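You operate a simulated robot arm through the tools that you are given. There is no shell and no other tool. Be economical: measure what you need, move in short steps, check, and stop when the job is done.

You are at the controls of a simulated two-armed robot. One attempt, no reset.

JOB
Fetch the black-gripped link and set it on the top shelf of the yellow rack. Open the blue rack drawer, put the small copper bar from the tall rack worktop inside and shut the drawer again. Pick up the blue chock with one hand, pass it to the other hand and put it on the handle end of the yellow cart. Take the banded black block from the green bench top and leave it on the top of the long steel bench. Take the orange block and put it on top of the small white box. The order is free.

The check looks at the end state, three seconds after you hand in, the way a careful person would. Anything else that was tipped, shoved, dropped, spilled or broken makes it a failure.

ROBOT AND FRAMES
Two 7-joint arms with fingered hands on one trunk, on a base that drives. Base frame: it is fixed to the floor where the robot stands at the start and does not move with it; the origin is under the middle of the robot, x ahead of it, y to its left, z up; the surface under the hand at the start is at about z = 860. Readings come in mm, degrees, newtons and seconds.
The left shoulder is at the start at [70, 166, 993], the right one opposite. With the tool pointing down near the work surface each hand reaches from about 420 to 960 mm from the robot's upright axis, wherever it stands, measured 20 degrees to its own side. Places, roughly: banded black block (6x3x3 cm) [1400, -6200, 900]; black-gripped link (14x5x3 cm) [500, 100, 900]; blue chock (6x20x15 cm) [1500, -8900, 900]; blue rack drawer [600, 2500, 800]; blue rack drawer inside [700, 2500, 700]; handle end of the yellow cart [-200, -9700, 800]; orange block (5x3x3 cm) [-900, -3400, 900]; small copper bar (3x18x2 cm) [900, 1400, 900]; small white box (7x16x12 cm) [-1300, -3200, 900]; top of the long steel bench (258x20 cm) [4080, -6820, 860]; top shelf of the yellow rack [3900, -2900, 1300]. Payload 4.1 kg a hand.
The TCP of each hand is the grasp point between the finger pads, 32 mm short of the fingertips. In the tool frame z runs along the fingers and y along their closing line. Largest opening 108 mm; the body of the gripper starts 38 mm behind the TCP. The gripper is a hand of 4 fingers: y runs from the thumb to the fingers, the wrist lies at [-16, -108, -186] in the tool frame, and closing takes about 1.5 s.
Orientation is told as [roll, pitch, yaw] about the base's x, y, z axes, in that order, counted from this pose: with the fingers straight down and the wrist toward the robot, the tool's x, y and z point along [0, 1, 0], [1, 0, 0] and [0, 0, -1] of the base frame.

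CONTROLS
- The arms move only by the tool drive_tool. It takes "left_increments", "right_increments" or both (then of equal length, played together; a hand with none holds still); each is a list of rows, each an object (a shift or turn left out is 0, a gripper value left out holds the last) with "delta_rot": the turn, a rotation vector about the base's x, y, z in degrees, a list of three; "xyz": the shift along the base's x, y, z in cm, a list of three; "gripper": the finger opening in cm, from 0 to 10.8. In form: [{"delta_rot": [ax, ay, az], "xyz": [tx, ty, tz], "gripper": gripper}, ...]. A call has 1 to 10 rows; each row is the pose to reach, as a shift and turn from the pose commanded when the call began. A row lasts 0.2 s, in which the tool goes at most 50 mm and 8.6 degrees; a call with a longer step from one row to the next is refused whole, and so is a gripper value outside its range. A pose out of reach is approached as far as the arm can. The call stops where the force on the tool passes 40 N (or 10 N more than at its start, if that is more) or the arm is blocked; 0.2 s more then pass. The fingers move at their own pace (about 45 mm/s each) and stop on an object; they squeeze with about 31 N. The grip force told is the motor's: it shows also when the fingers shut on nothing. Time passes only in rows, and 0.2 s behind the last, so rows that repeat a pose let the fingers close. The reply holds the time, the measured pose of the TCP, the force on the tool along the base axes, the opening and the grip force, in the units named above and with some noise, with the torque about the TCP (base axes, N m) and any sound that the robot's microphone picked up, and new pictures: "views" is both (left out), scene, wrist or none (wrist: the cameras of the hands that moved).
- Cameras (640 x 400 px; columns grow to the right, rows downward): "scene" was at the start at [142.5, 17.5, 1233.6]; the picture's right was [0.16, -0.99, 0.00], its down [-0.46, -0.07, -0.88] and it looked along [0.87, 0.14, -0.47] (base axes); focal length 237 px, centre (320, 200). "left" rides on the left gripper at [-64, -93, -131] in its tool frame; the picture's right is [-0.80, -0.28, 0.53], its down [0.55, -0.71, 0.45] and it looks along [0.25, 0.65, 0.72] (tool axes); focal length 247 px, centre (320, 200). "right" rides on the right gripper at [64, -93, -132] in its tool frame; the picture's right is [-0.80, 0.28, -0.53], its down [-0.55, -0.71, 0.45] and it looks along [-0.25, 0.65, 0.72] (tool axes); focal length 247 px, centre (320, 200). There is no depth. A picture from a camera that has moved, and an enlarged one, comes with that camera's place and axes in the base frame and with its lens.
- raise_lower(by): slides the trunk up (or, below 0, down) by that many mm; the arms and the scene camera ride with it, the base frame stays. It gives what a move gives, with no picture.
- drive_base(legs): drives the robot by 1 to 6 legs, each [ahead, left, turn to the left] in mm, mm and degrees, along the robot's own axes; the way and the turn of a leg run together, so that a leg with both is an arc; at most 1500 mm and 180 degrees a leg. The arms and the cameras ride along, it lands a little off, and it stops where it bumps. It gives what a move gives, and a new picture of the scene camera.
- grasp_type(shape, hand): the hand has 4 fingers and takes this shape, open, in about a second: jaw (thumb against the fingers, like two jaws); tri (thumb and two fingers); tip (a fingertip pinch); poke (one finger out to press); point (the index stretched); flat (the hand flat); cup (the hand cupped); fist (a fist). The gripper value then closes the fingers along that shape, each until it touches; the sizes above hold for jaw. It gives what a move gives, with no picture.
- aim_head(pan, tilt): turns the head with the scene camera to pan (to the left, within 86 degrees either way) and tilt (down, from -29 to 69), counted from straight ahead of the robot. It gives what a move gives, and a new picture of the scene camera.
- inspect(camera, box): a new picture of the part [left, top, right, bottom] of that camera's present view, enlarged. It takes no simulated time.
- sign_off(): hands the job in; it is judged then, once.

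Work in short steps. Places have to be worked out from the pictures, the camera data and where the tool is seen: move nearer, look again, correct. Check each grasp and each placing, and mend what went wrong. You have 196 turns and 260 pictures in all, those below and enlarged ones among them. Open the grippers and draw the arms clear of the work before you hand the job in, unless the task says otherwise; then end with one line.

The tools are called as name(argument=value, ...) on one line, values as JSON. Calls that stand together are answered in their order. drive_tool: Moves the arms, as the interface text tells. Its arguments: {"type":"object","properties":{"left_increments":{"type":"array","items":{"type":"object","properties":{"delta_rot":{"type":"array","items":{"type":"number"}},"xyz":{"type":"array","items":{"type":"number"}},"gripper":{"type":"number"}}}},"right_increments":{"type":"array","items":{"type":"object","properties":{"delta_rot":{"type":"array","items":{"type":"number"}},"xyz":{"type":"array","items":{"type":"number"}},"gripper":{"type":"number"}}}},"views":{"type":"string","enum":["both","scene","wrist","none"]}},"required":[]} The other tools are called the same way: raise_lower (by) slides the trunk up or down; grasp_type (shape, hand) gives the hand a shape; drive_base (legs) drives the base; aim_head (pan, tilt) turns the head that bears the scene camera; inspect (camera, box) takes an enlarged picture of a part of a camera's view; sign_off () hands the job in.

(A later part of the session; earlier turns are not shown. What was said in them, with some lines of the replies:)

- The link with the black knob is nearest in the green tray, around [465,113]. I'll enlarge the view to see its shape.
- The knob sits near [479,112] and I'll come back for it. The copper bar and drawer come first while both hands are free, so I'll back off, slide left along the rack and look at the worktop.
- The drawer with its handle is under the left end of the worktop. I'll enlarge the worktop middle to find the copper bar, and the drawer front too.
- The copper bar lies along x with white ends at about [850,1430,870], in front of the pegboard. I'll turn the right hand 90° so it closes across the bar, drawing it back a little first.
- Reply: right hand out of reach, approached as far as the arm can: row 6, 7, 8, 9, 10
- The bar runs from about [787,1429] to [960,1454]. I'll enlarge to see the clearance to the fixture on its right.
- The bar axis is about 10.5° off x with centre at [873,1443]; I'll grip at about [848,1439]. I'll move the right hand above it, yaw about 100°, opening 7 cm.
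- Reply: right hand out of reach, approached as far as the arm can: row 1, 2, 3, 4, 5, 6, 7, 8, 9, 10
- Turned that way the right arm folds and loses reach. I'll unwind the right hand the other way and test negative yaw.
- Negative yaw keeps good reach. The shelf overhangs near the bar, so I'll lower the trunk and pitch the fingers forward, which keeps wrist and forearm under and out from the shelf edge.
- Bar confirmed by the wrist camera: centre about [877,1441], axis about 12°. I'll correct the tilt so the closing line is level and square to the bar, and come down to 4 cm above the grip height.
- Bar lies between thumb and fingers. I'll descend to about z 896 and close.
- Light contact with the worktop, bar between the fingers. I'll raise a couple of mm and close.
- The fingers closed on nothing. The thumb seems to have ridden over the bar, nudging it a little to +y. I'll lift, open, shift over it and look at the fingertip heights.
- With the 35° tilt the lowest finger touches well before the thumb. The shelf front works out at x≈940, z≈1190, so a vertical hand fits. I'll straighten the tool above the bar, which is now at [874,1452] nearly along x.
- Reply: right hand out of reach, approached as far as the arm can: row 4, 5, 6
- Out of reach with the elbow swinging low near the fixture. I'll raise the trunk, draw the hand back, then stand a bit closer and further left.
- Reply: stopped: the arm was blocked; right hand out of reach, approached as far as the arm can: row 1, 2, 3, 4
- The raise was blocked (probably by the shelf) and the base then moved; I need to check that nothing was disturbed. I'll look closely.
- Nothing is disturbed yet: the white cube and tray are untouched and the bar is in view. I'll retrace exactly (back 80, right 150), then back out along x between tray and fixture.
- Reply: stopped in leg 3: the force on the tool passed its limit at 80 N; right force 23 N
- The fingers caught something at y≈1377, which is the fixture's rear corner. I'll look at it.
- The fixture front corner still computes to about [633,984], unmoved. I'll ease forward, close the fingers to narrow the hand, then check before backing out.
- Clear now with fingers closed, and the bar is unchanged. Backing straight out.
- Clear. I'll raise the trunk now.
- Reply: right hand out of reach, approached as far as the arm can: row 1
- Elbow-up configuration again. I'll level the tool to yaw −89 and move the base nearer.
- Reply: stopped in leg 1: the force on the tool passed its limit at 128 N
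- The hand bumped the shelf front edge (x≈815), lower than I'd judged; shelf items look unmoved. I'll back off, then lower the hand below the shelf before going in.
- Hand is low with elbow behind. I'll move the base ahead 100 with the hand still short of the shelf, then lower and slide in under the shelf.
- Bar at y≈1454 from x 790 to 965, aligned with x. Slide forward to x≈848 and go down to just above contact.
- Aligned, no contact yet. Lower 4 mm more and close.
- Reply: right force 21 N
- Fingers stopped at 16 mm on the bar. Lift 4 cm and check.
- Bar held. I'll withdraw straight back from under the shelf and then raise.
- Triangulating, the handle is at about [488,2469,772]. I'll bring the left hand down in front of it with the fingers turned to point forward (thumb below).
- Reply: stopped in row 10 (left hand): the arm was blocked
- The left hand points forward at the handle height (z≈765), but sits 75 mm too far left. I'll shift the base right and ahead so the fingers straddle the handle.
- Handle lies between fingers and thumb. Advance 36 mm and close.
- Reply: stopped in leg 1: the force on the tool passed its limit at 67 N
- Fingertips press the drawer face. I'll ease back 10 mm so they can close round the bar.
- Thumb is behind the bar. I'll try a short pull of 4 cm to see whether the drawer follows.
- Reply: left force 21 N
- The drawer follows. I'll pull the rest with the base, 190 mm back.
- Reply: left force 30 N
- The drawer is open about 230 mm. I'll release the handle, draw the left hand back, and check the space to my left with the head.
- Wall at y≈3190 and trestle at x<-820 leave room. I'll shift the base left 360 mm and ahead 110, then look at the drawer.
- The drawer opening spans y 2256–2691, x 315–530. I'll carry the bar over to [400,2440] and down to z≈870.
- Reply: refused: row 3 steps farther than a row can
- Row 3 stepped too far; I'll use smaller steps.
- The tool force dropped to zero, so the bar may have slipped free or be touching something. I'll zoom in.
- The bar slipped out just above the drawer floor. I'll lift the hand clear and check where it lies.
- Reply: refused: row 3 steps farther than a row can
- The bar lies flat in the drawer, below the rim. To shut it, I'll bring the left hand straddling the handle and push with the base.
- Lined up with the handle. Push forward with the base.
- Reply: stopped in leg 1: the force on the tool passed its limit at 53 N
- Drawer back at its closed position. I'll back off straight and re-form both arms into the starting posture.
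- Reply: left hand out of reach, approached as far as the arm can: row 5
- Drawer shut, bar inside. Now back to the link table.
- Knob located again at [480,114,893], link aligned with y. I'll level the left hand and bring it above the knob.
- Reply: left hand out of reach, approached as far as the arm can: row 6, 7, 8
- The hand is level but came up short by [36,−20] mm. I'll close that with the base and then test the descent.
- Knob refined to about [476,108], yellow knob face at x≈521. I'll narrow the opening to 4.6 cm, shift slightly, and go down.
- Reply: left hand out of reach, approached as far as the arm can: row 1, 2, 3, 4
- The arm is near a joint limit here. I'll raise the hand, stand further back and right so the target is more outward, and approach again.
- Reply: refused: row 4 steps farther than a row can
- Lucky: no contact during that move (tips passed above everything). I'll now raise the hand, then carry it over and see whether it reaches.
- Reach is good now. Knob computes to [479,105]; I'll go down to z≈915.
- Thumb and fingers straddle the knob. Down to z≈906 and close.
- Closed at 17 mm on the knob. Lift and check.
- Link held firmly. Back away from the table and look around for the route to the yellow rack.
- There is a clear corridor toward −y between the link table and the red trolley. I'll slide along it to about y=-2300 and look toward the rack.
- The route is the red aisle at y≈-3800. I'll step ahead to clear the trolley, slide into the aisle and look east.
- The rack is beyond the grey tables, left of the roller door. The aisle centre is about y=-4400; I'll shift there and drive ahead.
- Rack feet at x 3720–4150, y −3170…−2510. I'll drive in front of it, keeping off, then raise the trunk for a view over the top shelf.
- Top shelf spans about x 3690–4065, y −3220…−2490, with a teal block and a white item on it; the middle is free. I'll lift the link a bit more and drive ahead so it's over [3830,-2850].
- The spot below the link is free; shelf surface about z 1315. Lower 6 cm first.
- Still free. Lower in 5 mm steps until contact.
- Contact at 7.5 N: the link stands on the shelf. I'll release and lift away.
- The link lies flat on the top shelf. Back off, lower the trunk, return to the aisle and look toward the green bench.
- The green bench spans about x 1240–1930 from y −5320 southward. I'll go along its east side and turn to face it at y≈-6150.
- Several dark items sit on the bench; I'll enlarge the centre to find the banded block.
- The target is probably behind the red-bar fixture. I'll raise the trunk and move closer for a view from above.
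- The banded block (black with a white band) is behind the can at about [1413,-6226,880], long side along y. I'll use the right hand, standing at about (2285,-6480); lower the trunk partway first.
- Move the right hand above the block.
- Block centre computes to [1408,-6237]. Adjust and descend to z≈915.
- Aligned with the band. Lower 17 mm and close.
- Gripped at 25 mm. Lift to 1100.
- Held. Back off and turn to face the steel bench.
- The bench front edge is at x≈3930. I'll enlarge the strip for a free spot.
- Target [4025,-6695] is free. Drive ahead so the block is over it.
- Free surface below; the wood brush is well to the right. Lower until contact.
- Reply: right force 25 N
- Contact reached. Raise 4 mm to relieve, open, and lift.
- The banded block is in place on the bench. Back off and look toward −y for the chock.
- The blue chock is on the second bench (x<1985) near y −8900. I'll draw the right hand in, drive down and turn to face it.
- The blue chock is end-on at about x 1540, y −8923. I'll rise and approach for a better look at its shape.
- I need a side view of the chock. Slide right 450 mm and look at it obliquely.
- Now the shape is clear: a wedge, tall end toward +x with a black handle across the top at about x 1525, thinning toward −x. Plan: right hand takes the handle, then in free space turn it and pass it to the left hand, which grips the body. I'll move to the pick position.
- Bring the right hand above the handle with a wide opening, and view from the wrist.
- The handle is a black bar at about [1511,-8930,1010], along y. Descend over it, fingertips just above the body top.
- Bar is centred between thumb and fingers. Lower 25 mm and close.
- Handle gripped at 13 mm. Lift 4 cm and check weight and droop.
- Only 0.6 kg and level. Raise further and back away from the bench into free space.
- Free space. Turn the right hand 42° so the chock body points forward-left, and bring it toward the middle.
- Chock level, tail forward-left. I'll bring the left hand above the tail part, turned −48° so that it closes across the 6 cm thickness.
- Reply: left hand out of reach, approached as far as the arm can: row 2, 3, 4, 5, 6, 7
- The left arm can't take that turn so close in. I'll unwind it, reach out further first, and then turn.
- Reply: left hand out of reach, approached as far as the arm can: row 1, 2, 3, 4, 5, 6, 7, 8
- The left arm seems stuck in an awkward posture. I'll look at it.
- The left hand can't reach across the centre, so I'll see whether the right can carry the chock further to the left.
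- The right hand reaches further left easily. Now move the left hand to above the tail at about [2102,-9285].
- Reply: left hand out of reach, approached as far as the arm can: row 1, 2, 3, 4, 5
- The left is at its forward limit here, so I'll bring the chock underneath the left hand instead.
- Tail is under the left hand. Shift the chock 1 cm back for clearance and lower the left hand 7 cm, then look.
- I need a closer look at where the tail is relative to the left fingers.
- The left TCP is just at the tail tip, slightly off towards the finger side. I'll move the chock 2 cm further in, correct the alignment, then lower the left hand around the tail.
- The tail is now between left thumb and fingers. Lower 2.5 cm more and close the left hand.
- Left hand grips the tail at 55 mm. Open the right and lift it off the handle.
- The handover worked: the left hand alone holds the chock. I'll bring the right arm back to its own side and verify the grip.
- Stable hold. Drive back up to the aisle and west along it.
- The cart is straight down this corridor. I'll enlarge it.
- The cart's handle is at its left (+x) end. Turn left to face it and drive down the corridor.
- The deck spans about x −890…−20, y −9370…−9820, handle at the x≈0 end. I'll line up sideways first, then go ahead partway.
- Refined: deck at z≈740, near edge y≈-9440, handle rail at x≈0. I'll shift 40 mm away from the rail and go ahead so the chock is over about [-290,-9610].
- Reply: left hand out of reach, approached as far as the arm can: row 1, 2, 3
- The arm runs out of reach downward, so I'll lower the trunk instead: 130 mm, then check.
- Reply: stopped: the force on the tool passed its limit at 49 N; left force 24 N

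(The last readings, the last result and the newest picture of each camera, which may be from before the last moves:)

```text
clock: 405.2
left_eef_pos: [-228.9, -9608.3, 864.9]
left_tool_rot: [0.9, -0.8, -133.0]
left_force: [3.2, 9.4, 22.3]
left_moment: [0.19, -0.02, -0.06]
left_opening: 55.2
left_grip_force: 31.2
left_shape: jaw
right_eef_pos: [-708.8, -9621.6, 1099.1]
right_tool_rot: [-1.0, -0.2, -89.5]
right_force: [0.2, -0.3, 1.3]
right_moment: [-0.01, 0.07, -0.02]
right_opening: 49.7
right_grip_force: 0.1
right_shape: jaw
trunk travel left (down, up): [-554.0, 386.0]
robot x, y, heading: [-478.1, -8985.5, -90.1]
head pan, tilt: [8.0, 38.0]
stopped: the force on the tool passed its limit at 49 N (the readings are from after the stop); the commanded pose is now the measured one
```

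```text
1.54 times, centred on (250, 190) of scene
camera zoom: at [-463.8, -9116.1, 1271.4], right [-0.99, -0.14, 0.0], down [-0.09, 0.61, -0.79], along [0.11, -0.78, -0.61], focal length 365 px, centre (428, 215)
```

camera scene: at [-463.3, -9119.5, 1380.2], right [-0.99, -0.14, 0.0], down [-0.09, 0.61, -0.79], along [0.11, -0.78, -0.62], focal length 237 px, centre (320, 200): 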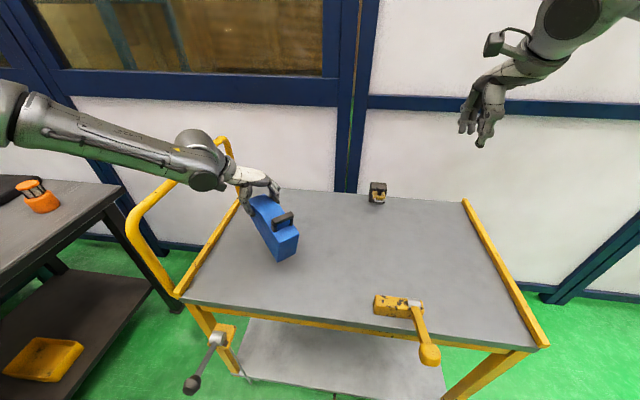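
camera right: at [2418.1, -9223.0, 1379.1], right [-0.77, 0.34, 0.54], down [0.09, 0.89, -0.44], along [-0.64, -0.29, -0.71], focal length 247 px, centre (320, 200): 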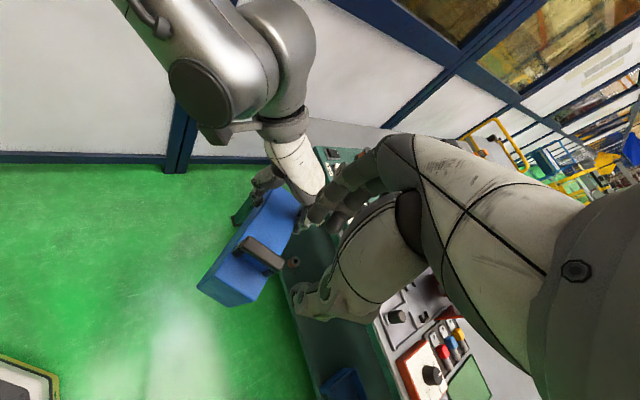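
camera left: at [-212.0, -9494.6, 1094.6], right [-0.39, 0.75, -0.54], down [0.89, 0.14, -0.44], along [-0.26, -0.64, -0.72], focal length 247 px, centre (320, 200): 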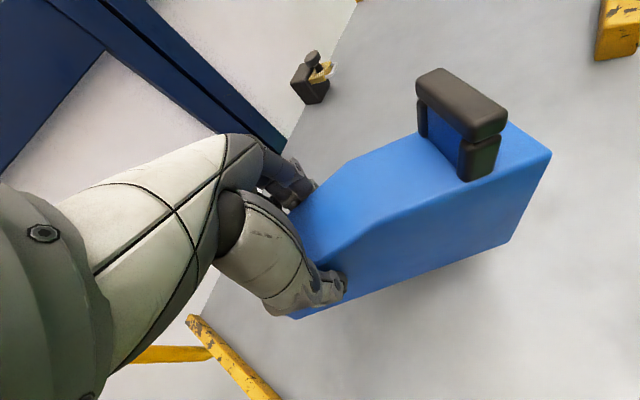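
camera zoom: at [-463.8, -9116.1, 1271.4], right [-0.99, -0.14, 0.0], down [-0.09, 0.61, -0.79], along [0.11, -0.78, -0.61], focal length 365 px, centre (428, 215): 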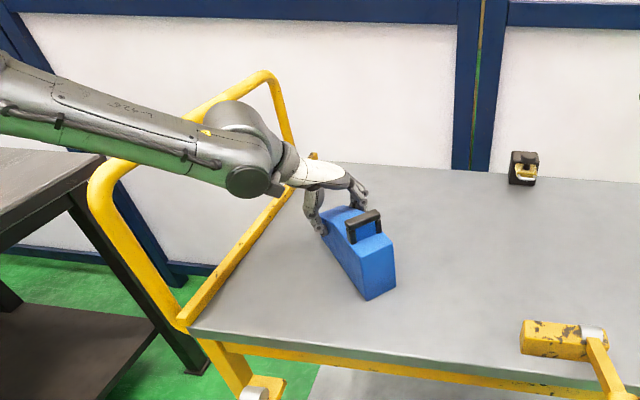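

The chock is on the deck (contact at 865). I'll relieve slightly, open the left hand, and lift.

drive_tool(left_increments=[{"xyz": [0, 0, 0.3], "gripper": 0}, {"xyz": [0, 0, 0.3], "gripper": 9.5}, {"xyz": [0, 0, 0.3], "gripper": 9.5}, {"xyz": [0, 0, 0.3], "gripper": 9.5}, {"xyz": [0, 0, 0.3], "gripper": 9.5}, {"xyz": [0, 0, 0.3], "gripper": 9.5}], views="both")

```text
clock: 406.6
left_eef_pos: [-228.4, -9609.7, 864.3]
left_tool_rot: [0.7, -0.6, -133.1]
left_force: [0.1, 0.7, 0.7]
left_moment: [-0.02, 0.01, 0.01]
left_opening: 94.9
left_grip_force: 0.1
left_shape: jaw
right_eef_pos: [-708.3, -9625.0, 1098.3]
right_tool_rot: [-0.9, -0.1, -89.5]
right_force: [0.2, 0.2, 0.1]
right_moment: [0.0, 0.0, 0.02]
right_opening: 50.0
right_grip_force: 0.2
right_shape: jaw
trunk travel left (down, up): [-554.0, 386.0]
robot x, y, heading: [-478.2, -8983.8, -89.5]
head pan, tilt: [8.0, 38.0]
camera scene: at [-463.9, -9118.6, 1271.3], right [-0.99, -0.14, 0.0], down [-0.09, 0.61, -0.79], along [0.11, -0.78, -0.62], focal length 237 px, centre (320, 200)
camera left: at [-212.7, -9495.9, 994.3], right [-0.39, 0.74, -0.55], down [0.88, 0.13, -0.45], along [-0.26, -0.66, -0.71], focal length 247 px, centre (320, 200)
```

scene: 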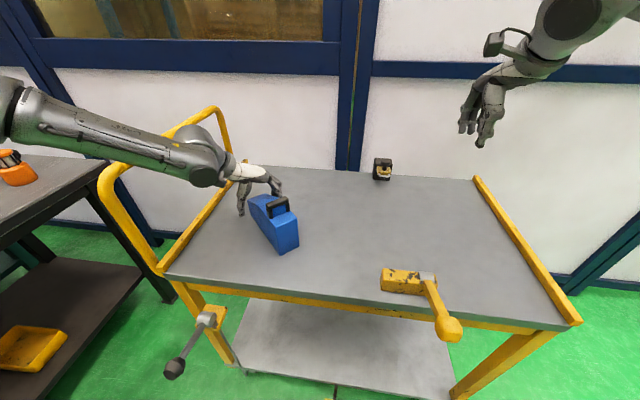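
left: 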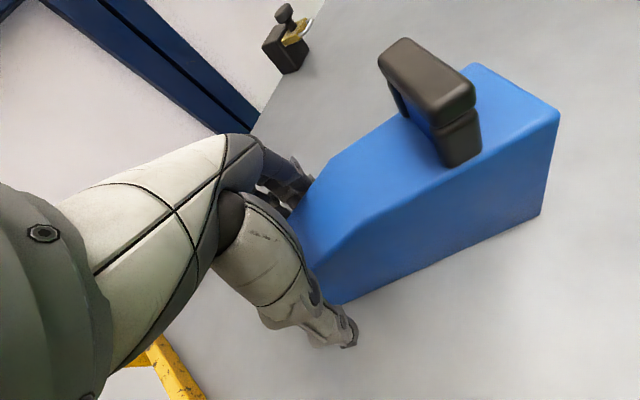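

Fully open and the chock stands by itself. Raise the left hand straight up with the trunk.

raise_lower(by=200)

drive_base(legs=[[-450, 0, 0]])

```text
clock: 408.8
left_eef_pos: [-228.9, -9611.1, 1064.0]
left_tool_rot: [0.8, -0.7, -133.1]
left_force: [0.6, -0.8, 0.2]
left_moment: [0.0, 0.03, 0.01]
left_opening: 94.9
left_grip_force: 0.1
left_shape: jaw
right_eef_pos: [-708.6, -9625.8, 1297.0]
right_tool_rot: [-0.9, -0.1, -89.5]
right_force: [-0.3, -0.4, 0.5]
right_moment: [-0.01, 0.02, -0.01]
right_opening: 49.9
right_grip_force: 0.0
right_shape: jaw
trunk travel left (down, up): [-754.0, 186.0]
robot x, y, heading: [-476.4, -8985.3, -89.9]
head pan, tilt: [8.0, 38.0]
```

```text
clock: 411.5
left_eef_pos: [-230.2, -9164.9, 1064.0]
left_tool_rot: [0.7, -0.6, -133.3]
left_force: [-0.3, 0.0, -0.1]
left_moment: [-0.01, -0.01, 0.02]
left_opening: 94.8
left_grip_force: 0.1
left_shape: jaw
right_eef_pos: [-711.7, -9179.1, 1298.1]
right_tool_rot: [-1.0, -0.1, -89.7]
right_force: [0.1, -0.6, -0.5]
right_moment: [-0.01, -0.03, -0.06]
right_opening: 50.0
right_grip_force: 0.1
right_shape: jaw
trunk travel left (down, up): [-754.0, 186.0]
robot x, y, heading: [-480.4, -8539.8, -90.0]
head pan, tilt: [8.0, 38.0]
camera scene: at [-464.4, -8673.4, 1471.2], right [-0.99, -0.14, 0.0], down [-0.08, 0.61, -0.79], along [0.11, -0.78, -0.62], focal length 237 px, centre (320, 200)
```

scene: 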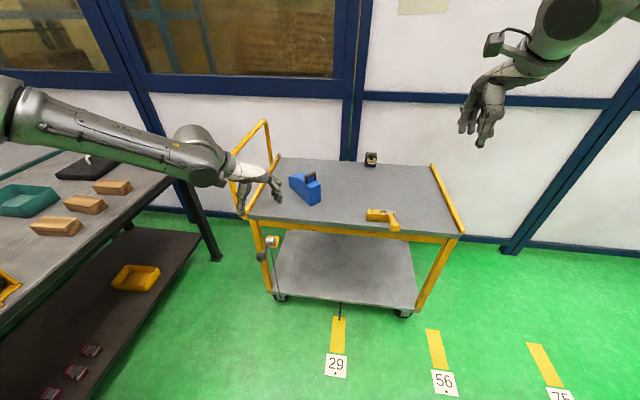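

All good at the cart. Now for the orange block: back up the corridor to the aisle, then turn to face the red trolley.

drive_base(legs=[[0, 400, 0], [-1500, 0, 0], [-1500, 0, 0], [-1150, 0, 0], [0, 0, 180]])

aim_head(pan=40, tilt=15)

```text
clock: 440.9
left_eef_pos: [-237.6, -3757.4, 1065.2]
left_tool_rot: [0.7, -0.6, 45.2]
left_force: [-0.6, 1.2, -0.5]
left_moment: [0.01, 0.02, 0.0]
left_opening: 94.7
left_grip_force: 0.1
left_shape: jaw
right_eef_pos: [242.6, -3757.1, 1297.7]
right_tool_rot: [-0.8, -0.1, 88.8]
right_force: [0.7, -1.3, 0.0]
right_moment: [-0.01, 0.01, 0.02]
right_opening: 50.1
right_grip_force: 0.1
right_shape: jaw
trunk travel left (down, up): [-754.0, 186.0]
robot x, y, heading: [-8.9, -4390.4, 88.3]
head pan, tilt: [8.0, 38.0]
camera scene: at [-13.6, -4250.5, 1471.3], right [0.99, 0.11, 0.0], down [0.07, -0.61, -0.79], along [-0.09, 0.78, -0.62], focal length 237 px, centre (320, 200)
```

scene: 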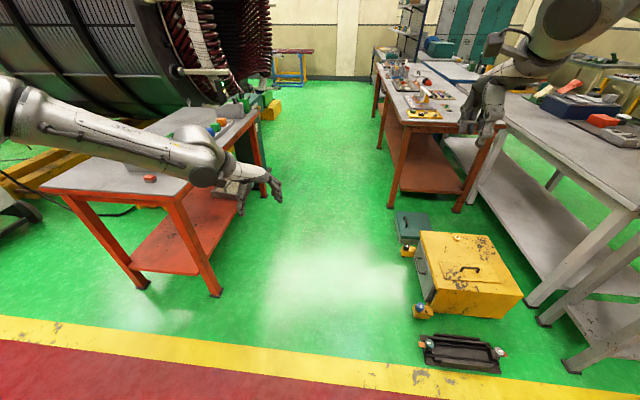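

```text
clock: 441.9
left_eef_pos: [-238.4, -3757.9, 1065.0]
left_tool_rot: [0.7, -0.5, 45.1]
left_force: [0.0, -0.1, -0.2]
left_moment: [0.0, 0.0, -0.01]
left_opening: 94.7
left_grip_force: 0.1
left_shape: jaw
right_eef_pos: [241.4, -3756.3, 1296.7]
right_tool_rot: [-0.9, -0.1, 88.8]
right_force: [-0.3, -0.6, 0.2]
right_moment: [0.01, -0.01, -0.04]
right_opening: 49.9
right_grip_force: 0.0
right_shape: jaw
trunk travel left (down, up): [-754.0, 186.0]
robot x, y, heading: [-7.7, -4388.9, 88.2]
head pan, tilt: [40.0, 15.0]
camera scene: at [-61.9, -4263.0, 1507.8], right [0.78, 0.62, 0.0], down [0.16, -0.2, -0.97], along [-0.6, 0.76, -0.26], focal length 237 px, centre (320, 200)
```

scene: 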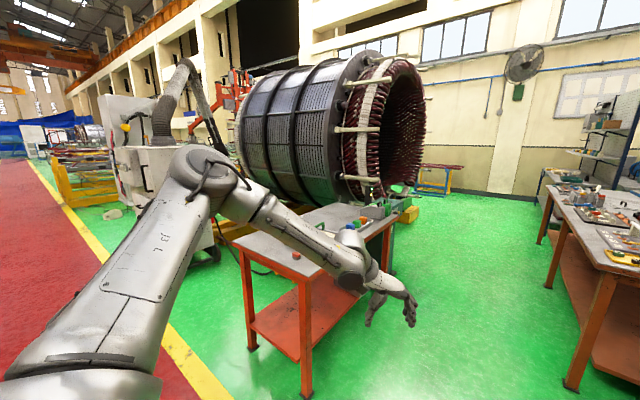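

The orange block is near the trolley's SE corner at about [-885,-3431]. I'll move in front of the south edge.

drive_base(legs=[[0, 1080, 1.8], [260, 0, 0]])

aim_head(pan=0, tilt=38)

```text
clock: 448.9
left_eef_pos: [-1338.6, -3488.5, 1065.7]
left_tool_rot: [0.8, -0.7, 46.9]
left_force: [-0.5, 0.0, -0.5]
left_moment: [0.0, 0.01, -0.01]
left_opening: 95.1
left_grip_force: 0.1
left_shape: jaw
right_eef_pos: [-857.3, -3475.9, 1297.2]
right_tool_rot: [-1.0, -0.1, 90.3]
right_force: [-0.2, 0.5, 0.2]
right_moment: [0.0, 0.01, -0.04]
right_opening: 49.8
right_grip_force: 0.0
right_shape: jaw
trunk travel left (down, up): [-754.0, 186.0]
robot x, y, heading: [-1094.4, -4112.4, 90.0]
head pan, tilt: [40.0, 15.0]
camera scene: at [-1147.1, -3990.1, 1508.0], right [0.77, 0.64, 0.0], down [0.17, -0.2, -0.97], along [-0.62, 0.74, -0.26], focal length 237 px, centre (320, 200)
```

scene: 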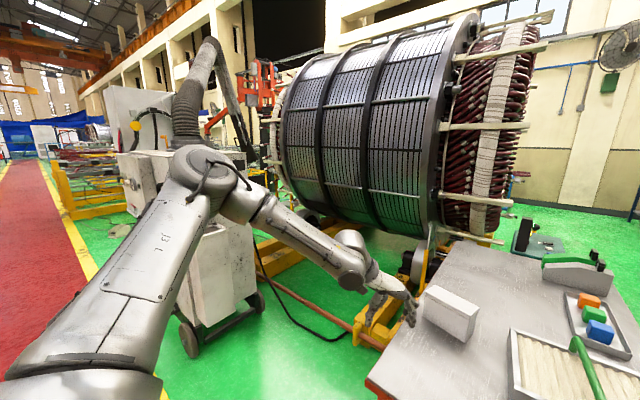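

```text
clock: 449.9
left_eef_pos: [-1338.5, -3488.8, 1064.9]
left_tool_rot: [0.8, -0.7, 46.8]
left_force: [-0.7, -0.1, 0.7]
left_moment: [-0.02, -0.01, -0.01]
left_opening: 94.6
left_grip_force: 0.1
left_shape: jaw
right_eef_pos: [-857.9, -3476.6, 1298.0]
right_tool_rot: [-0.8, -0.1, 90.4]
right_force: [0.4, -0.3, 0.4]
right_moment: [0.0, -0.02, 0.0]
right_opening: 49.9
right_grip_force: 0.0
right_shape: jaw
trunk travel left (down, up): [-754.0, 186.0]
robot x, y, heading: [-1089.1, -4115.5, 89.9]
head pan, tilt: [0.0, 38.0]
camera scene: at [-1087.2, -3974.6, 1471.4], right [1.0, 0.0, 0.0], down [0.0, -0.62, -0.79], along [0.0, 0.79, -0.62], focal length 237 px, centre (320, 200)
```

scene: 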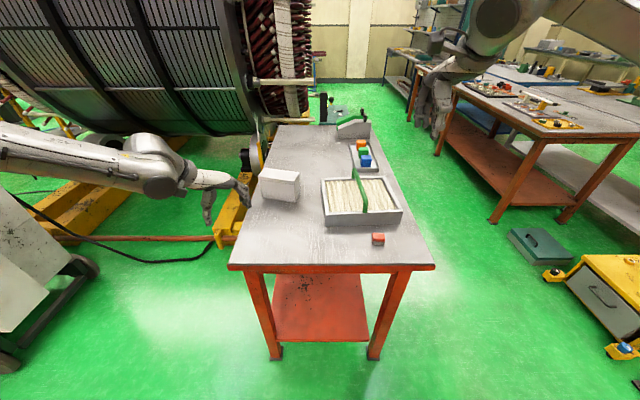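

The lone orange-red block is in front of the tray; the white box is at left. Zoom on both.

inspect(camera="scene", box=[250, 160, 420, 270])

```text
3.64 times, centred on (335, 215) of scene
camera zoom: at [-1087.2, -3974.6, 1471.4], right [1.0, 0.0, 0.0], down [0.0, -0.62, -0.79], along [0.0, 0.79, -0.62], focal length 863 px, centre (266, 146)
```

zoom: 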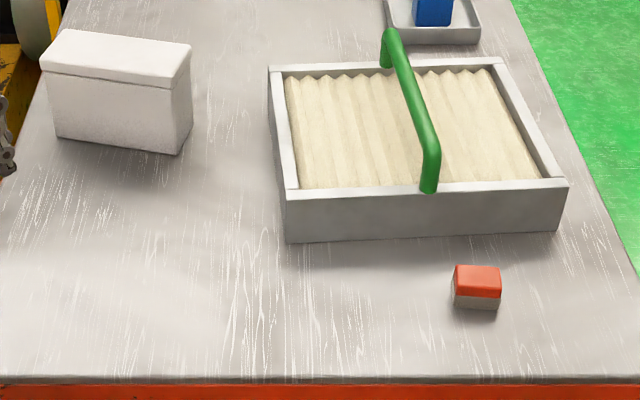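

Block centre ≈[-896,-3436], box top centre ≈[-1236,-3216]. First I'll draw the left hand back clear of the table, then bring the right hand above the block.

drive_tool(left_increments=[{"xyz": [0, -3, 1], "delta_rot": [0, 0, 7]}, {"xyz": [-1, -6, 2], "delta_rot": [0, 0, 14]}, {"xyz": [-2, -9, 3], "delta_rot": [0, 0, 21]}, {"xyz": [-3, -12, 4], "delta_rot": [0, 0, 28]}, {"xyz": [-4, -12, 6], "delta_rot": [0, 0, 35]}, {"xyz": [-5, -12, 8], "delta_rot": [0, 0, 42]}], right_increments=[{"xyz": [-1, 1, -4], "gripper": 6}, {"xyz": [-2, 2, -8], "gripper": 6}, {"xyz": [-3, 3, -12], "gripper": 6}, {"xyz": [-3.9, 4, -16], "gripper": 6}, {"xyz": [-3.9, 4, -20], "gripper": 6}, {"xyz": [-3.9, 4, -24], "gripper": 6}], views="wrist")

```text
clock: 451.4
left_eef_pos: [-1386.8, -3609.1, 1145.4]
left_tool_rot: [0.8, -0.4, 88.9]
left_force: [0.3, 0.3, -0.9]
left_moment: [0.02, -0.02, 0.0]
left_opening: 94.7
left_grip_force: 0.1
left_shape: jaw
right_eef_pos: [-895.8, -3434.7, 1055.4]
right_tool_rot: [-0.9, -0.2, 90.3]
right_force: [0.1, -0.5, -0.9]
right_moment: [0.03, 0.05, -0.02]
right_opening: 59.6
right_grip_force: 0.0
right_shape: jaw
trunk travel left (down, up): [-754.0, 186.0]
robot x, y, heading: [-1095.0, -4115.0, 89.9]
head pan, tilt: [0.0, 38.0]
camera right: at [-961.3, -3527.0, 1187.2], right [0.79, 0.29, 0.54], down [0.56, -0.7, -0.44], along [0.26, 0.65, -0.71], focal length 247 px, centre (320, 200)
camera left: at [-1322.9, -3703.5, 1274.6], right [0.78, -0.29, -0.55], down [-0.57, -0.69, -0.45], along [-0.25, 0.66, -0.71], focal length 247 px, centre (320, 200)
```

right: 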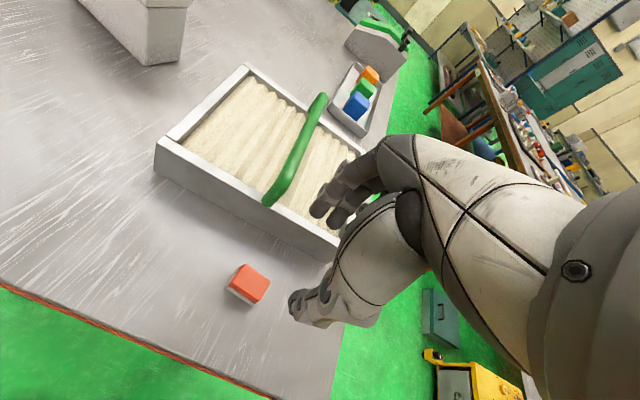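
left: 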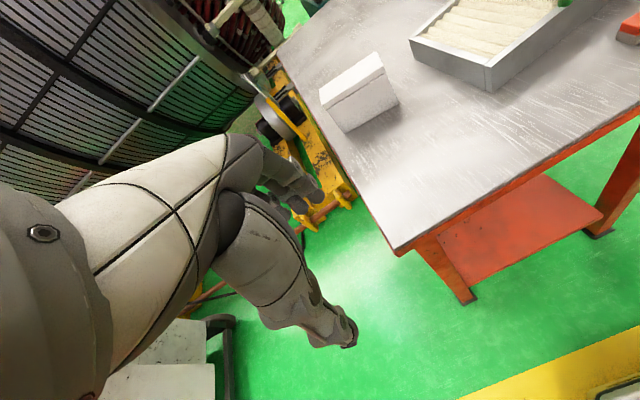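

Block confirmed at [-895,-3431]. Descend.

drive_tool(right_increments=[{"xyz": [0, 0.3, -4]}, {"xyz": [0, 0.3, -8]}, {"xyz": [0, 0.3, -12]}, {"xyz": [0, 0.3, -13.5]}], views="wrist")

```text
clock: 452.4
left_eef_pos: [-1388.5, -3609.1, 1144.6]
left_tool_rot: [0.8, -0.5, 88.8]
left_force: [-0.5, -0.2, -0.5]
left_moment: [-0.03, 0.01, -0.01]
left_opening: 95.0
left_grip_force: 0.0
left_shape: jaw
right_eef_pos: [-894.8, -3431.6, 920.6]
right_tool_rot: [-0.9, -0.1, 90.5]
right_force: [-0.3, -0.5, -0.3]
right_moment: [0.01, -0.01, 0.0]
right_opening: 59.6
right_grip_force: 0.0
right_shape: jaw
trunk travel left (down, up): [-754.0, 186.0]
robot x, y, heading: [-1089.5, -4112.2, 89.9]
head pan, tilt: [0.0, 38.0]
camera right: at [-962.4, -3524.6, 1052.2], right [0.79, 0.29, 0.55], down [0.56, -0.7, -0.44], along [0.26, 0.65, -0.71], focal length 247 px, centre (320, 200)
```

right: 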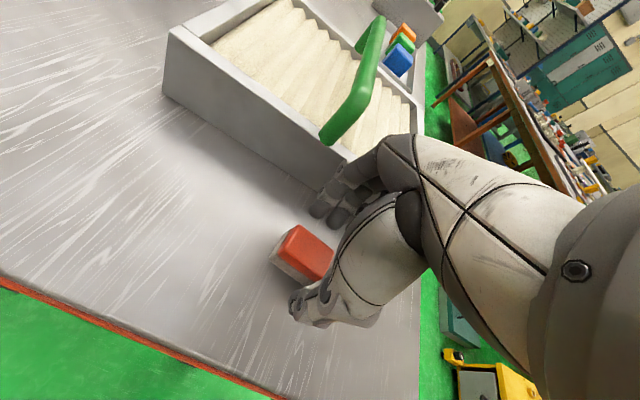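

Aligned. Lower 18 mm and close.

drive_tool(right_increments=[{"xyz": [-0.3, 0, -1]}, {"xyz": [-0.3, 0, -1.8]}, {"xyz": [-0.3, 0, -1.8], "gripper": 0}, {"xyz": [-0.3, 0, -1.8], "gripper": 0}, {"xyz": [-0.3, 0, -1.8], "gripper": 0}, {"xyz": [-0.3, 0, -1.8], "gripper": 0}, {"xyz": [-0.3, 0, -1.8], "gripper": 0}], views="wrist")

```text
clock: 453.9
left_eef_pos: [-1388.1, -3609.0, 1145.1]
left_tool_rot: [0.8, -0.6, 88.7]
left_force: [0.3, -0.5, 0.1]
left_moment: [0.06, -0.02, 0.05]
left_opening: 95.1
left_grip_force: 0.1
left_shape: jaw
right_eef_pos: [-899.9, -3431.6, 903.8]
right_tool_rot: [-0.9, -0.2, 90.4]
right_force: [0.9, 0.5, -1.2]
right_moment: [-0.04, -0.02, 0.04]
right_opening: 24.9
right_grip_force: 30.7
right_shape: jaw
trunk travel left (down, up): [-754.0, 186.0]
robot x, y, heading: [-1088.6, -4110.4, 89.9]
head pan, tilt: [0.0, 38.0]
camera right: at [-965.6, -3524.2, 1035.3], right [0.79, 0.29, 0.55], down [0.56, -0.7, -0.44], along [0.26, 0.65, -0.71], focal length 247 px, centre (320, 200)
```

right: 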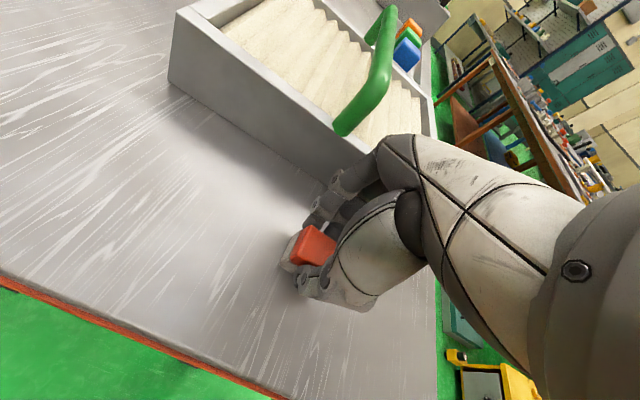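

Gripped. Lift, and draw the left hand further back before moving the base.

drive_tool(right_increments=[{"xyz": [0, 0, 3], "gripper": 0}, {"xyz": [0, 0, 7], "gripper": 0}, {"xyz": [0, 0, 11], "gripper": 0}, {"xyz": [0, 0, 15], "gripper": 0}, {"xyz": [0, 0, 19], "gripper": 0}, {"xyz": [0, 0, 23], "gripper": 0}], left_increments=[{"xyz": [0, -2, 1]}, {"xyz": [0, -4, 2]}, {"xyz": [0, -6, 3]}, {"xyz": [0, -8, 4]}, {"xyz": [0, -10, 5]}, {"xyz": [0, -10, 5]}], views="none")

drive_base(legs=[[0, 200, 0], [180, 0, 0]])

inspect(camera="right", box=[0, 0, 640, 400])

```text
clock: 455.4
left_eef_pos: [-1406.0, -3651.1, 1216.0]
left_tool_rot: [0.9, -0.5, 88.8]
left_force: [0.1, 0.0, 0.2]
left_moment: [-0.04, 0.02, 0.02]
left_opening: 94.8
left_grip_force: 0.0
left_shape: jaw
left hand out of reach, approached as far as the arm can: row 1, 2, 3, 4, 5, 6
right_eef_pos: [-900.6, -3433.7, 1134.5]
right_tool_rot: [-0.9, -0.2, 90.4]
right_force: [-0.3, 0.1, -0.8]
right_moment: [0.0, 0.01, 0.02]
right_opening: 24.5
right_grip_force: 30.8
right_shape: jaw
trunk travel left (down, up): [-754.0, 186.0]
robot x, y, heading: [-1091.9, -4113.7, 90.0]
head pan, tilt: [0.0, 38.0]
```

```text
clock: 458.1
left_eef_pos: [-1605.6, -3472.0, 1215.7]
left_tool_rot: [0.8, -0.6, 88.7]
left_force: [1.2, -0.3, -0.5]
left_moment: [-0.01, 0.0, -0.01]
left_opening: 94.9
left_grip_force: 0.1
left_shape: jaw
right_eef_pos: [-1098.5, -3252.7, 1135.7]
right_tool_rot: [-0.8, -0.2, 90.4]
right_force: [-0.4, -1.0, -0.4]
right_moment: [-0.04, -0.01, 0.03]
right_opening: 24.7
right_grip_force: 31.0
right_shape: jaw
trunk travel left (down, up): [-754.0, 186.0]
robot x, y, heading: [-1291.0, -3933.5, 90.0]
head pan, tilt: [0.0, 38.0]
camera scene: at [-1286.3, -3795.1, 1471.5], right [1.0, 0.0, 0.0], down [0.0, -0.61, -0.79], along [0.0, 0.79, -0.61], focal length 237 px, centre (320, 200)
```

scene: 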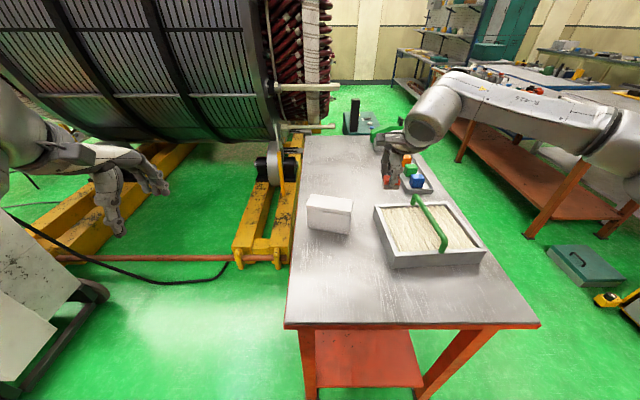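

```text
1.00 times, centred on (320, 200) of right (not enlarged: the box is as wide or as high as the picture)
camera zoom: at [-1165.3, -3345.5, 1267.0], right [0.79, 0.29, 0.55], down [0.56, -0.7, -0.44], along [0.26, 0.65, -0.71], focal length 247 px, centre (320, 200)
```

zoom: 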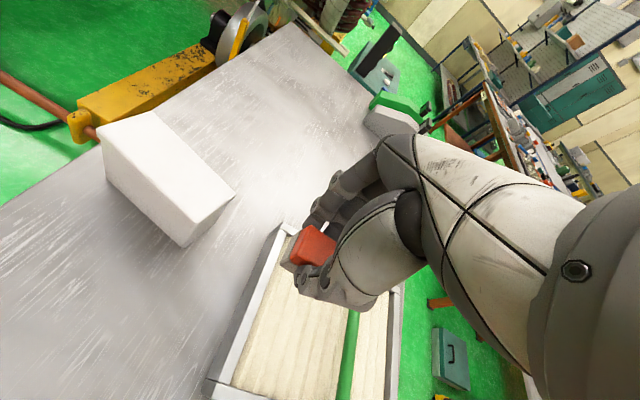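

Box top centre by both cameras: [-1253,-3188]. Move the block over it.

drive_tool(right_increments=[{"xyz": [-4, 1.7, 0], "delta_rot": [0, 0, -2], "gripper": 0}, {"xyz": [-8, 3.3, 0], "delta_rot": [0, 0, -4], "gripper": 0}, {"xyz": [-12, 5, 0], "delta_rot": [0, 0, -6], "gripper": 0}, {"xyz": [-15.4, 6.5, 0], "delta_rot": [0, 0, -8], "gripper": 0}, {"xyz": [-15.4, 6.5, -3], "delta_rot": [0, 0, -8], "gripper": 0}], views="both")

```text
clock: 459.3
left_eef_pos: [-1604.4, -3468.9, 1215.9]
left_tool_rot: [0.8, -0.4, 88.7]
left_force: [0.5, 0.1, 0.6]
left_moment: [0.01, 0.02, 0.05]
left_opening: 94.9
left_grip_force: 0.0
left_shape: jaw
right_eef_pos: [-1252.0, -3185.1, 1105.9]
right_tool_rot: [-0.9, -0.1, 82.3]
right_force: [-0.2, -1.2, -0.3]
right_moment: [-0.03, 0.02, 0.0]
right_opening: 24.4
right_grip_force: 31.4
right_shape: jaw
trunk travel left (down, up): [-754.0, 186.0]
robot x, y, heading: [-1287.3, -3932.0, 90.0]
head pan, tilt: [0.0, 38.0]
camera scene: at [-1285.3, -3792.6, 1471.2], right [1.0, 0.0, 0.0], down [0.0, -0.62, -0.79], along [0.0, 0.79, -0.62], focal length 237 px, centre (320, 200)
camera right: at [-1330.4, -3267.6, 1237.2], right [0.82, 0.17, 0.54], down [0.46, -0.77, -0.44], along [0.34, 0.61, -0.71], focal length 247 px, centre (320, 200)
```

scene: 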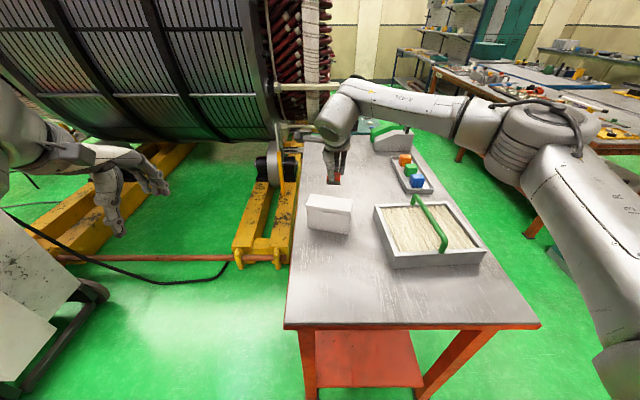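
right: 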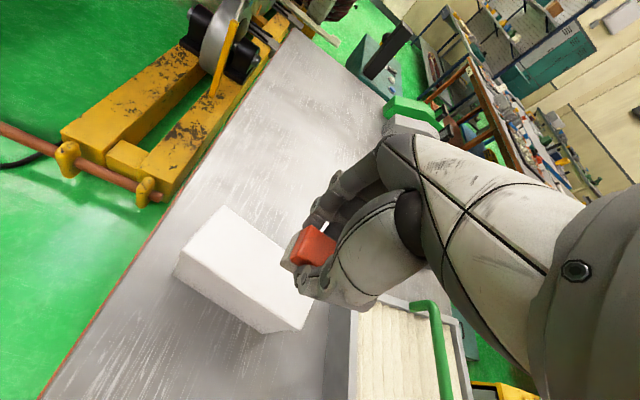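

inspect(camera="right", box=[140, 170, 380, 350])

inspect(camera="scene", box=[280, 120, 420, 240])

```text
2.22 times, centred on (260, 260) of right
camera zoom: at [-1330.4, -3267.6, 1237.2], right [0.82, 0.17, 0.54], down [0.46, -0.77, -0.44], along [0.34, 0.61, -0.71], focal length 549 px, centre (453, 67)
```

zoom: 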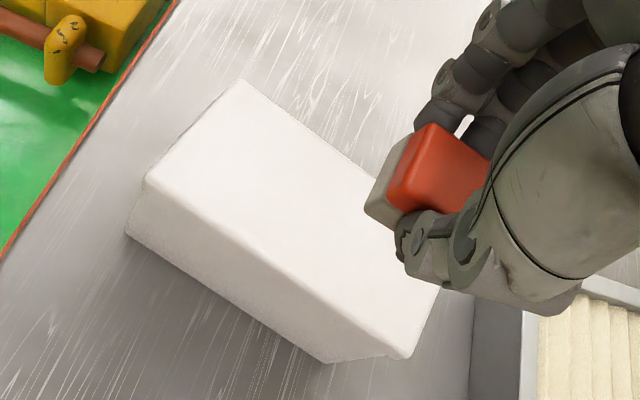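

```text
3.33 times, centred on (350, 180) of scene
camera zoom: at [-1285.3, -3792.6, 1471.2], right [1.0, 0.0, 0.0], down [0.0, -0.62, -0.79], along [0.0, 0.79, -0.62], focal length 791 px, centre (220, 267)
```

zoom: 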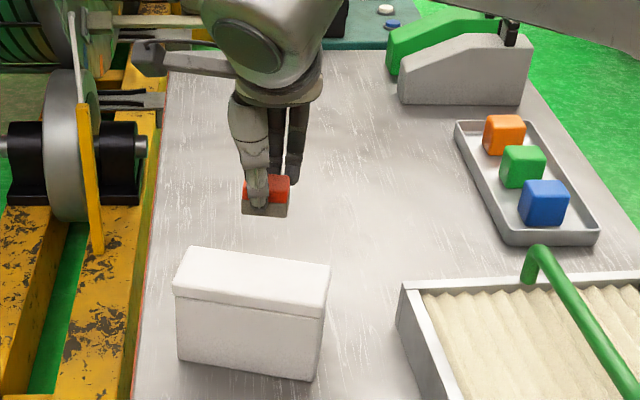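

Triangulating gives the box top centre [-1253,-3168], z≈970. Shift 17 mm forward and lower to z≈1045.

drive_tool(right_increments=[{"xyz": [0, 1.7, -1], "gripper": 0}, {"xyz": [0, 1.7, -4], "gripper": 0}, {"xyz": [0, 1.7, -6], "gripper": 0}], views="none")

inspect(camera="right", box=[140, 170, 380, 350])

inspect(camera="scene", box=[280, 120, 420, 240])

```text
clock: 460.1
left_eef_pos: [-1606.7, -3469.3, 1216.7]
left_tool_rot: [0.7, -0.6, 88.7]
left_force: [0.2, 0.5, -0.5]
left_moment: [0.02, 0.01, 0.01]
left_opening: 94.8
left_grip_force: 0.0
left_shape: jaw
right_eef_pos: [-1253.5, -3169.0, 1045.2]
right_tool_rot: [-1.0, -0.1, 82.4]
right_force: [1.2, -0.3, -0.5]
right_moment: [0.01, -0.01, -0.01]
right_opening: 24.6
right_grip_force: 31.2
right_shape: jaw
trunk travel left (down, up): [-754.0, 186.0]
robot x, y, heading: [-1287.2, -3932.7, 89.9]
head pan, tilt: [0.0, 38.0]
```

```text
2.22 times, centred on (260, 260) of right
camera zoom: at [-1332.1, -3251.6, 1176.4], right [0.82, 0.17, 0.55], down [0.46, -0.77, -0.44], along [0.34, 0.61, -0.71], focal length 549 px, centre (453, 67)
```

zoom: 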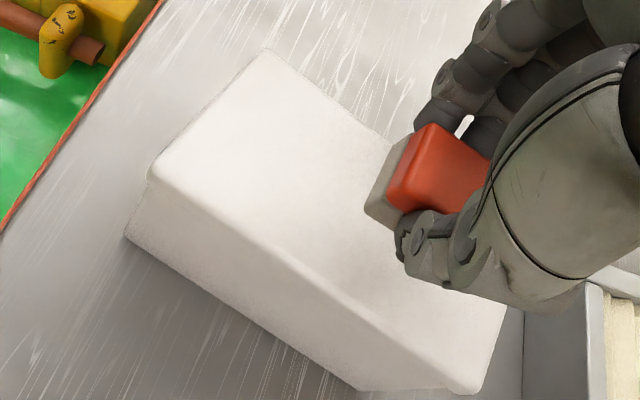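

```text
3.33 times, centred on (350, 180) of scene
camera zoom: at [-1287.0, -3793.3, 1471.3], right [1.0, 0.0, 0.0], down [0.0, -0.62, -0.79], along [0.0, 0.79, -0.62], focal length 791 px, centre (220, 267)
```

zoom: 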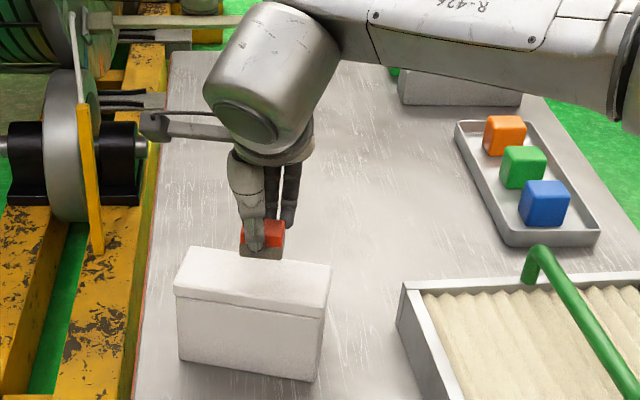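

The block is about over the middle. Shift 5 mm back and lower gently to contact.

drive_tool(right_increments=[{"xyz": [0, -0.5, -1], "gripper": 0}, {"xyz": [0, -0.5, -1.8], "gripper": 0}, {"xyz": [0, -0.5, -2.2], "gripper": 0}], views="none")

```text
clock: 460.9
left_eef_pos: [-1606.4, -3469.5, 1215.6]
left_tool_rot: [0.7, -0.5, 88.6]
left_force: [0.3, -0.3, 0.4]
left_moment: [0.01, -0.01, -0.03]
left_opening: 94.7
left_grip_force: 0.0
left_shape: jaw
right_eef_pos: [-1252.7, -3175.5, 1023.6]
right_tool_rot: [-0.8, -0.1, 82.3]
right_force: [0.3, -0.2, -0.3]
right_moment: [-0.03, 0.02, -0.02]
right_opening: 24.6
right_grip_force: 31.1
right_shape: jaw
trunk travel left (down, up): [-754.0, 186.0]
robot x, y, heading: [-1289.6, -3937.1, 89.9]
head pan, tilt: [0.0, 38.0]
```

drive_tool(right_increments=[{"xyz": [0, 0, -0.3], "gripper": 0}, {"xyz": [0, 0, -0.6], "gripper": 0}], views="none")

inspect(camera="scene", box=[280, 140, 400, 240])

```text
clock: 461.5
left_eef_pos: [-1605.7, -3469.8, 1217.0]
left_tool_rot: [0.7, -0.5, 88.7]
left_force: [-0.3, 0.5, 0.8]
left_moment: [0.01, -0.01, -0.03]
left_opening: 95.0
left_grip_force: 0.1
left_shape: jaw
right_eef_pos: [-1253.2, -3175.3, 1017.1]
right_tool_rot: [-0.9, -0.2, 82.4]
right_force: [-0.3, 0.2, -1.2]
right_moment: [0.04, -0.03, 0.02]
right_opening: 24.4
right_grip_force: 31.0
right_shape: jaw
trunk travel left (down, up): [-754.0, 186.0]
robot x, y, heading: [-1287.1, -3932.4, 89.8]
head pan, tilt: [0.0, 38.0]
```

```text
4.00 times, centred on (340, 190) of scene
camera zoom: at [-1286.8, -3793.3, 1471.3], right [1.0, 0.0, 0.0], down [0.0, -0.62, -0.79], along [0.0, 0.79, -0.62], focal length 949 px, centre (240, 240)
```

zoom: 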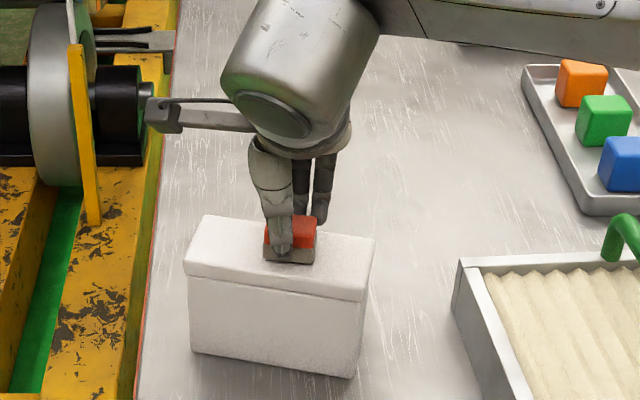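

Nicely over the lid, no contact yet. Continue lowering slowly.

drive_tool(right_increments=[{"xyz": [0, 0, -0.3], "gripper": 0}, {"xyz": [0, 0, -0.6], "gripper": 0}], views="none")

```text
clock: 462.1
left_eef_pos: [-1607.3, -3470.8, 1216.9]
left_tool_rot: [0.7, -0.4, 88.8]
left_force: [-1.1, 0.4, 0.5]
left_moment: [0.0, 0.0, 0.03]
left_opening: 94.9
left_grip_force: 0.1
left_shape: jaw
right_eef_pos: [-1253.1, -3174.4, 1014.6]
right_tool_rot: [-0.8, -0.3, 82.3]
right_force: [0.7, 1.1, 9.3]
right_moment: [0.06, -0.05, 0.01]
right_opening: 24.8
right_grip_force: 30.7
right_shape: jaw
trunk travel left (down, up): [-754.0, 186.0]
robot x, y, heading: [-1285.0, -3927.2, 90.1]
head pan, tilt: [0.0, 38.0]
```

Contact (9 N): the block rests on the lid. Relieve slightly, open, and lift.

drive_tool(right_increments=[{"xyz": [0, 0, 0.3], "gripper": 0}, {"xyz": [0, 0, 0.3], "gripper": 5}, {"xyz": [0, 0, 0.3], "gripper": 5}, {"xyz": [0, 0, 0.3], "gripper": 5}, {"xyz": [0, 0, 3], "gripper": 5}, {"xyz": [0, 0, 7], "gripper": 5}, {"xyz": [0, 0, 11], "gripper": 5}], views="wrist")

inspect(camera="scene", box=[280, 140, 400, 240])

```text
clock: 463.7
left_eef_pos: [-1605.7, -3469.9, 1215.2]
left_tool_rot: [0.7, -0.6, 88.7]
left_force: [0.2, -0.4, 0.0]
left_moment: [-0.03, 0.03, -0.01]
left_opening: 94.8
left_grip_force: 0.1
left_shape: jaw
right_eef_pos: [-1253.8, -3176.0, 1120.9]
right_tool_rot: [-0.9, 0.0, 82.5]
right_force: [0.3, -0.8, 0.3]
right_moment: [0.03, -0.01, 0.0]
right_opening: 49.8
right_grip_force: 0.1
right_shape: jaw
trunk travel left (down, up): [-754.0, 186.0]
robot x, y, heading: [-1290.5, -3935.6, 89.6]
head pan, tilt: [0.0, 38.0]
camera right: at [-1332.1, -3257.6, 1252.2], right [0.82, 0.17, 0.55], down [0.46, -0.77, -0.44], along [0.34, 0.61, -0.71], focal length 247 px, centre (320, 200)
```

right: 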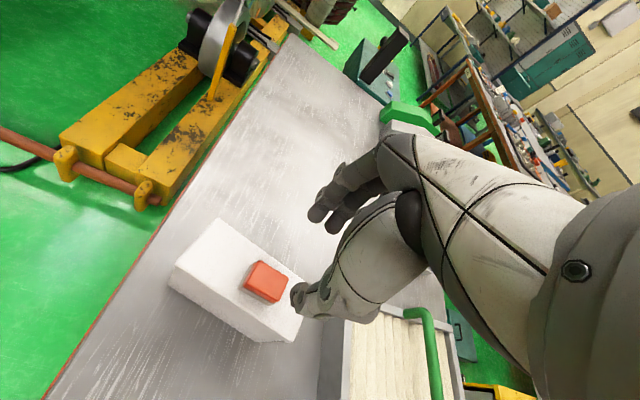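

```text
4.00 times, centred on (340, 190) of scene
camera zoom: at [-1287.0, -3794.4, 1471.3], right [1.0, 0.0, 0.0], down [0.0, -0.62, -0.79], along [0.0, 0.79, -0.62], focal length 949 px, centre (240, 240)
```

zoom: 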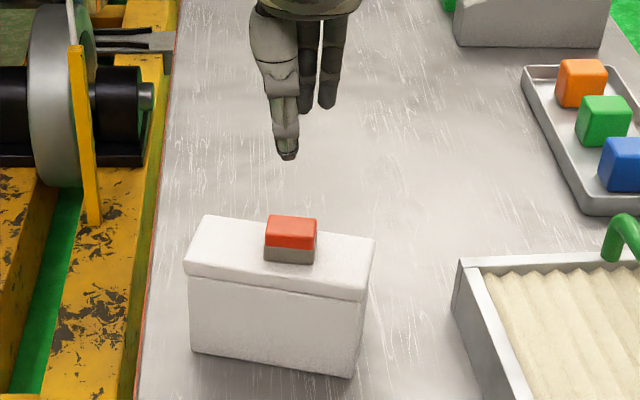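

The orange block sits centred on the white box. Back away to clear the arms.

drive_base(legs=[[-450, 0, 0]])

```text
clock: 466.4
left_eef_pos: [-1608.2, -3919.8, 1214.7]
left_tool_rot: [0.7, -0.4, 88.9]
left_force: [0.2, 0.0, 0.2]
left_moment: [0.03, 0.0, -0.01]
left_opening: 95.1
left_grip_force: 0.1
left_shape: jaw
right_eef_pos: [-1255.8, -3624.4, 1119.7]
right_tool_rot: [-0.9, -0.1, 82.5]
right_force: [-0.5, 0.8, 0.5]
right_moment: [-0.02, 0.02, 0.0]
right_opening: 49.7
right_grip_force: 0.2
right_shape: jaw
trunk travel left (down, up): [-754.0, 186.0]
robot x, y, heading: [-1290.7, -4384.0, 90.3]
head pan, tilt: [0.0, 38.0]
camera scene: at [-1286.6, -4243.2, 1471.2], right [1.0, 0.0, 0.0], down [0.0, -0.62, -0.79], along [0.0, 0.79, -0.62], focal length 237 px, centre (320, 200)
```

scene: 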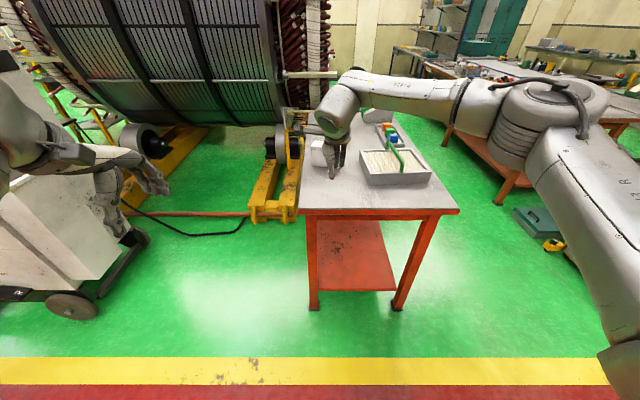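

All five placements are done, both grippers are open and the arms are clear; handing in.

sign_off()

```text
The job is handed in.
```

All five placements are done and handed in; the copper bar slipped from the grip a few centimetres above the drawer floor but landed flat inside, and the hand brushed a rack fixture and the shelf edge without visibly moving anything.
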